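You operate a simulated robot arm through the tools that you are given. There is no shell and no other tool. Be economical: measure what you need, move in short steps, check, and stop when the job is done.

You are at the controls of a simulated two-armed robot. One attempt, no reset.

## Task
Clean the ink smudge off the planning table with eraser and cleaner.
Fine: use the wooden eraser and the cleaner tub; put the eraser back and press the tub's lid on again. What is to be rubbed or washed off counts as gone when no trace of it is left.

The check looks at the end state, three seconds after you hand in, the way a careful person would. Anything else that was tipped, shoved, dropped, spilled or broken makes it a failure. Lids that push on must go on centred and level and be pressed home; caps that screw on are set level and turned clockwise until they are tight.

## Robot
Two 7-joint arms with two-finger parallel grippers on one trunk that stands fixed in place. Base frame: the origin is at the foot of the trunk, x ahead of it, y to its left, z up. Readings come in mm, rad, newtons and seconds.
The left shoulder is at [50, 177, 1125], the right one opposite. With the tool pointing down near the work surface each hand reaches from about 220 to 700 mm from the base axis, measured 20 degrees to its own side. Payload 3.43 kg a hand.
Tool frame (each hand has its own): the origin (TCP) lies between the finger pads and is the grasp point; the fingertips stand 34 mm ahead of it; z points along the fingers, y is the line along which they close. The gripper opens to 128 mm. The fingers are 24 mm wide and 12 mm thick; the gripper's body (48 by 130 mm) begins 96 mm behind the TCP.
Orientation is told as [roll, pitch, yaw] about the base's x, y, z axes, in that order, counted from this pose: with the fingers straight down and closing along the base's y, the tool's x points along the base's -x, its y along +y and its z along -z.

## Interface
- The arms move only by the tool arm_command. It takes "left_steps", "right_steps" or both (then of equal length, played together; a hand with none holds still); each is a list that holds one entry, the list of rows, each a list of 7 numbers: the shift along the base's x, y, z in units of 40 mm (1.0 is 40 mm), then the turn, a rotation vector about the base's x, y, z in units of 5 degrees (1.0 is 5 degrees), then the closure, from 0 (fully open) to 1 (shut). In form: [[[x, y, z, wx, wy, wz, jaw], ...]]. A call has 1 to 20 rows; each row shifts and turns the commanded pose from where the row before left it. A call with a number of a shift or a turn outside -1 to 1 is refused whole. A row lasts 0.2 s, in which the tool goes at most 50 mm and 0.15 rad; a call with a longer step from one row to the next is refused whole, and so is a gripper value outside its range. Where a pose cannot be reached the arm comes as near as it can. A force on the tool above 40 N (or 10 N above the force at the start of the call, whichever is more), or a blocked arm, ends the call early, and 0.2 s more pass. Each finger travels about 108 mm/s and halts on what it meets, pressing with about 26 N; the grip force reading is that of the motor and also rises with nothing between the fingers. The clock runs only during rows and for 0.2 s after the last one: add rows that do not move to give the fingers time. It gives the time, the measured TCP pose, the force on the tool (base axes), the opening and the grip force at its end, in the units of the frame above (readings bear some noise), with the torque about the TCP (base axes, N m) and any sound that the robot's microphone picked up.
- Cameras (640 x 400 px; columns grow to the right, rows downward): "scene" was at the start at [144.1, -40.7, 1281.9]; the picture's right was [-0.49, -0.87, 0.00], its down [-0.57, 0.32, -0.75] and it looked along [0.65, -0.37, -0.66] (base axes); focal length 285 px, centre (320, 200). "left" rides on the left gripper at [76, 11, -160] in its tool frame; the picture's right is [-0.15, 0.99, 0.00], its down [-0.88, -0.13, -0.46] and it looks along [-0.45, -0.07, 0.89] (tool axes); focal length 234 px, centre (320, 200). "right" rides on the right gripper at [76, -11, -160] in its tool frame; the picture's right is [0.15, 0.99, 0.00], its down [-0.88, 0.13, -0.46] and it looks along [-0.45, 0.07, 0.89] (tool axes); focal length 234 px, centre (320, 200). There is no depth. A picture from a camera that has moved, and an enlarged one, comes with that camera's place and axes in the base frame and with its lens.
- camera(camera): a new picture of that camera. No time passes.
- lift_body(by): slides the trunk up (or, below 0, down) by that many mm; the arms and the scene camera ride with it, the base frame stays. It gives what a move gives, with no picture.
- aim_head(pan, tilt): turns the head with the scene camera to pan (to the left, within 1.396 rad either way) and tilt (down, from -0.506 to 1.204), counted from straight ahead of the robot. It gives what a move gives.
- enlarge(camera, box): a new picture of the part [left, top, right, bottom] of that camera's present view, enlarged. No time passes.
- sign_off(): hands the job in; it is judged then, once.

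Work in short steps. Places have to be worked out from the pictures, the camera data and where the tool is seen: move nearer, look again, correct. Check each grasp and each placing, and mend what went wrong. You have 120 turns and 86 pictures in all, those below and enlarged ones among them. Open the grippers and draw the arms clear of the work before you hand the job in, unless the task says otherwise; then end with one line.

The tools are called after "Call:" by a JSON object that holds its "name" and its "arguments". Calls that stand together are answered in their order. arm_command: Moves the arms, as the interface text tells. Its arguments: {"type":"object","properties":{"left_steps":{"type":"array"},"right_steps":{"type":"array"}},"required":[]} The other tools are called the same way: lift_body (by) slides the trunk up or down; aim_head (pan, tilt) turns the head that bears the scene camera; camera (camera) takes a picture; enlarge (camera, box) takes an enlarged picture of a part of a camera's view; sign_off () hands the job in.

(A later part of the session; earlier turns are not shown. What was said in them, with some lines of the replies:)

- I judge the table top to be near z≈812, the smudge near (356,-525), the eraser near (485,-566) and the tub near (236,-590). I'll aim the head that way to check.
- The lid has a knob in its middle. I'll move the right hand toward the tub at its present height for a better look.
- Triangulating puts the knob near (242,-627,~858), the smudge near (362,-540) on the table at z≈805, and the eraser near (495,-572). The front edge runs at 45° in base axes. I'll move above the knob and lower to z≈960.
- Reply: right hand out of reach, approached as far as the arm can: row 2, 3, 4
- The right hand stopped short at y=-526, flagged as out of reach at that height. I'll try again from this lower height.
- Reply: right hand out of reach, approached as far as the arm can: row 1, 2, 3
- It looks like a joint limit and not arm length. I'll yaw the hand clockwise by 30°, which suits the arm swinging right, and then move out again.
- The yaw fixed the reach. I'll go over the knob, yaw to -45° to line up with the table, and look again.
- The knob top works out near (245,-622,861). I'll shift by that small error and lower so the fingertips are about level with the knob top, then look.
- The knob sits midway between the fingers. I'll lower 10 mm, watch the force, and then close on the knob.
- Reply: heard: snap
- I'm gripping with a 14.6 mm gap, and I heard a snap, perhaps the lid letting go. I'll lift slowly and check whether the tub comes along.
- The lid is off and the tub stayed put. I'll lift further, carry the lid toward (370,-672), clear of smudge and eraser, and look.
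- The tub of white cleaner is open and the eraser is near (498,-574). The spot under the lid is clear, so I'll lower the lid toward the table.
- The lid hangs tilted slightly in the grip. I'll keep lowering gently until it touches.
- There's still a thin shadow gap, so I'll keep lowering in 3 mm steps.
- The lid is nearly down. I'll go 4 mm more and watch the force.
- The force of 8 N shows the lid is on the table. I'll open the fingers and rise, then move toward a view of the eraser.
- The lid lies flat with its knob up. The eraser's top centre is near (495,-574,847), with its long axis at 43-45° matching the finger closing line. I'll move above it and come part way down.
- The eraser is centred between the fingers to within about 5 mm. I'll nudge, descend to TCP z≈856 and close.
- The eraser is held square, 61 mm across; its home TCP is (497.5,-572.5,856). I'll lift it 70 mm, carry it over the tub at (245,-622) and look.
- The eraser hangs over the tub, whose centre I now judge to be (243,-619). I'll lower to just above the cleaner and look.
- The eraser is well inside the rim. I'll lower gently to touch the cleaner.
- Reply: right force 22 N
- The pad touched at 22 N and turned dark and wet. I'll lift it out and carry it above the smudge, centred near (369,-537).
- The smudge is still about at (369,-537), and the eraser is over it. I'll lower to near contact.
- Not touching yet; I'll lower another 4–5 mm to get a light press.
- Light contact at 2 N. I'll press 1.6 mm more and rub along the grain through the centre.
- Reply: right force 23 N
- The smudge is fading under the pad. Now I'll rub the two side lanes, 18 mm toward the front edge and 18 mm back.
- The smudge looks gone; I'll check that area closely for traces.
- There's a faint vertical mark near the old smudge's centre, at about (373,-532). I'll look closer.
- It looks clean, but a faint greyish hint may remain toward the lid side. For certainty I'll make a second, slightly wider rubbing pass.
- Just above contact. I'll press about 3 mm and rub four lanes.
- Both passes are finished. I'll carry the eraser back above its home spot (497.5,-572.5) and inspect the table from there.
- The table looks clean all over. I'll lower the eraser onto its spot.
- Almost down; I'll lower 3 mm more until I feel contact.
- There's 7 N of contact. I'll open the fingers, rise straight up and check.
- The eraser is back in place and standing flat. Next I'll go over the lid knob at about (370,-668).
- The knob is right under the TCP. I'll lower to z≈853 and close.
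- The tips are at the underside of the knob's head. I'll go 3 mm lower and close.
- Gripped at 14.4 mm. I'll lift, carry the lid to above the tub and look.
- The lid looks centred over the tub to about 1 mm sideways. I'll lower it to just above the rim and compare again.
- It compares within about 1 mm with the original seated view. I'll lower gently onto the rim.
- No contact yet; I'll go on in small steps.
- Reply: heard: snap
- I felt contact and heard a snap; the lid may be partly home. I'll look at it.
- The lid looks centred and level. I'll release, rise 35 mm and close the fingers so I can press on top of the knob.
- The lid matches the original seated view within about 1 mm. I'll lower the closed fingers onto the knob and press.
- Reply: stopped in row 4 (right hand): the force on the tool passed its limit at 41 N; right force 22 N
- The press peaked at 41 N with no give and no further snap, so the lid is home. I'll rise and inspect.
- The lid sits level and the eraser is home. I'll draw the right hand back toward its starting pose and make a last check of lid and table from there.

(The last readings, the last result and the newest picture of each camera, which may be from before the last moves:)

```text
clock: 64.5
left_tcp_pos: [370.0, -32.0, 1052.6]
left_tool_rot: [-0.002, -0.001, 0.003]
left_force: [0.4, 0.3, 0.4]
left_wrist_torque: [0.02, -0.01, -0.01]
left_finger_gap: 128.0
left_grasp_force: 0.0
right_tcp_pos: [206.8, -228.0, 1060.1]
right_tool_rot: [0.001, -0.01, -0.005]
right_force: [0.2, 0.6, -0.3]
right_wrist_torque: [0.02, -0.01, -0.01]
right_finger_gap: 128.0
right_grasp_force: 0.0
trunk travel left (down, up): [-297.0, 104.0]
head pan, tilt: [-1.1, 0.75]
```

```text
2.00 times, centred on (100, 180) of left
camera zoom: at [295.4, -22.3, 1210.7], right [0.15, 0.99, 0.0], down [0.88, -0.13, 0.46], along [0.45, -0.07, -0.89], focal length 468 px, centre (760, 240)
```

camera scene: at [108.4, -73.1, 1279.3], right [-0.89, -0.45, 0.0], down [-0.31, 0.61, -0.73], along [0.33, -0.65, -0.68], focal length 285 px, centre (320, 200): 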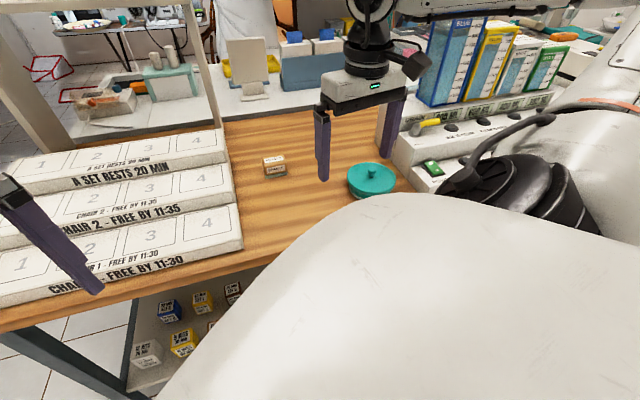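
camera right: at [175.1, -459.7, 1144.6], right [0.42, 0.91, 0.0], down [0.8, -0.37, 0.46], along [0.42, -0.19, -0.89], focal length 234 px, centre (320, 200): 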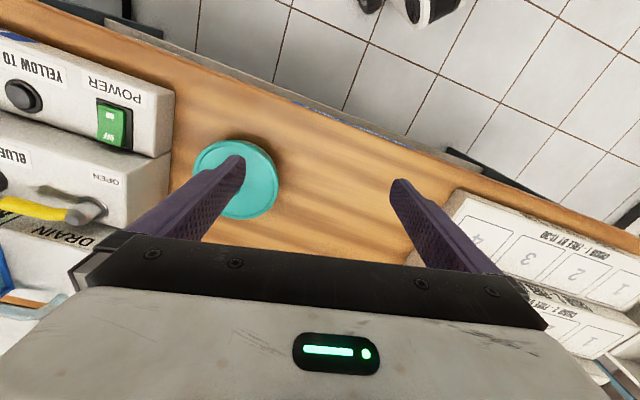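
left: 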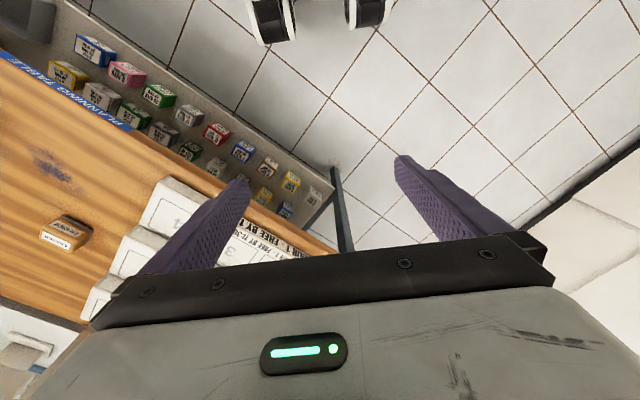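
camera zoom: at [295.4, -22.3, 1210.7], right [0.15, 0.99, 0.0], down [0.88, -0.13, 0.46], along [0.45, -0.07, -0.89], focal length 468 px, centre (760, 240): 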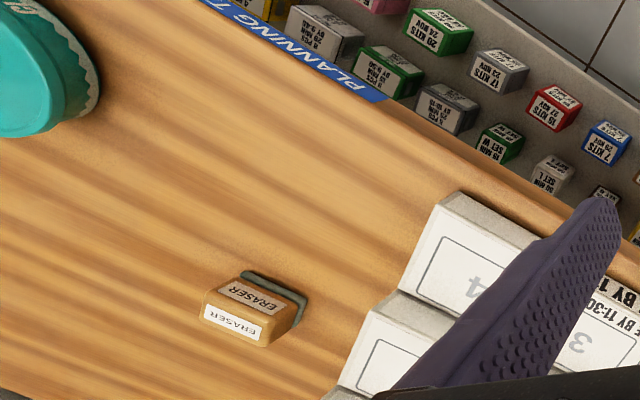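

The table is clean and the lid looks seated as before. I'll check the eraser and lid seam in closer views before handing in.

Call:
{"name": "enlarge", "arguments": {"camera": "left", "box": [40, 200, 110, 260]}}

Call:
{"name": "enlarge", "arguments": {"camera": "right", "box": [15, 70, 135, 165]}}

```text
6.67 times, centred on (75, 230) of left
camera zoom: at [295.4, -22.3, 1210.7], right [0.15, 0.99, 0.0], down [0.88, -0.13, 0.46], along [0.45, -0.07, -0.89], focal length 1561 px, centre (1953, 0)
```

zoom: 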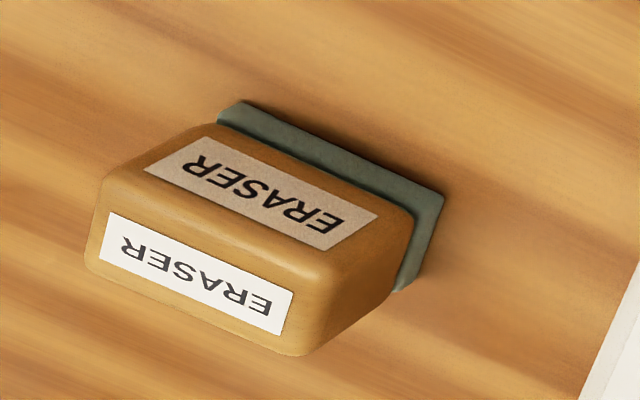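

```text
4.21 times, centred on (75, 118) of right
camera zoom: at [130.0, -240.9, 1217.9], right [-0.14, 0.99, 0.0], down [0.88, 0.13, 0.46], along [0.46, 0.07, -0.89], focal length 986 px, centre (1352, 547)
```

zoom: 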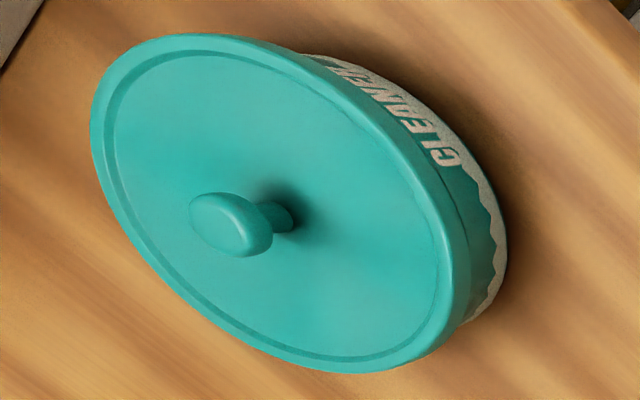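

The eraser stands flat in its place, the lid sits level and even all round, the table is clean, and both grippers are open and clear. I'm handing in.

Call:
{"name": "sign_off", "arguments": {}}

```text
The job is handed in.
```

The ink smudge is gone from the planning table, the eraser is back in its place, and the lid is pressed back onto the cleaner tub.
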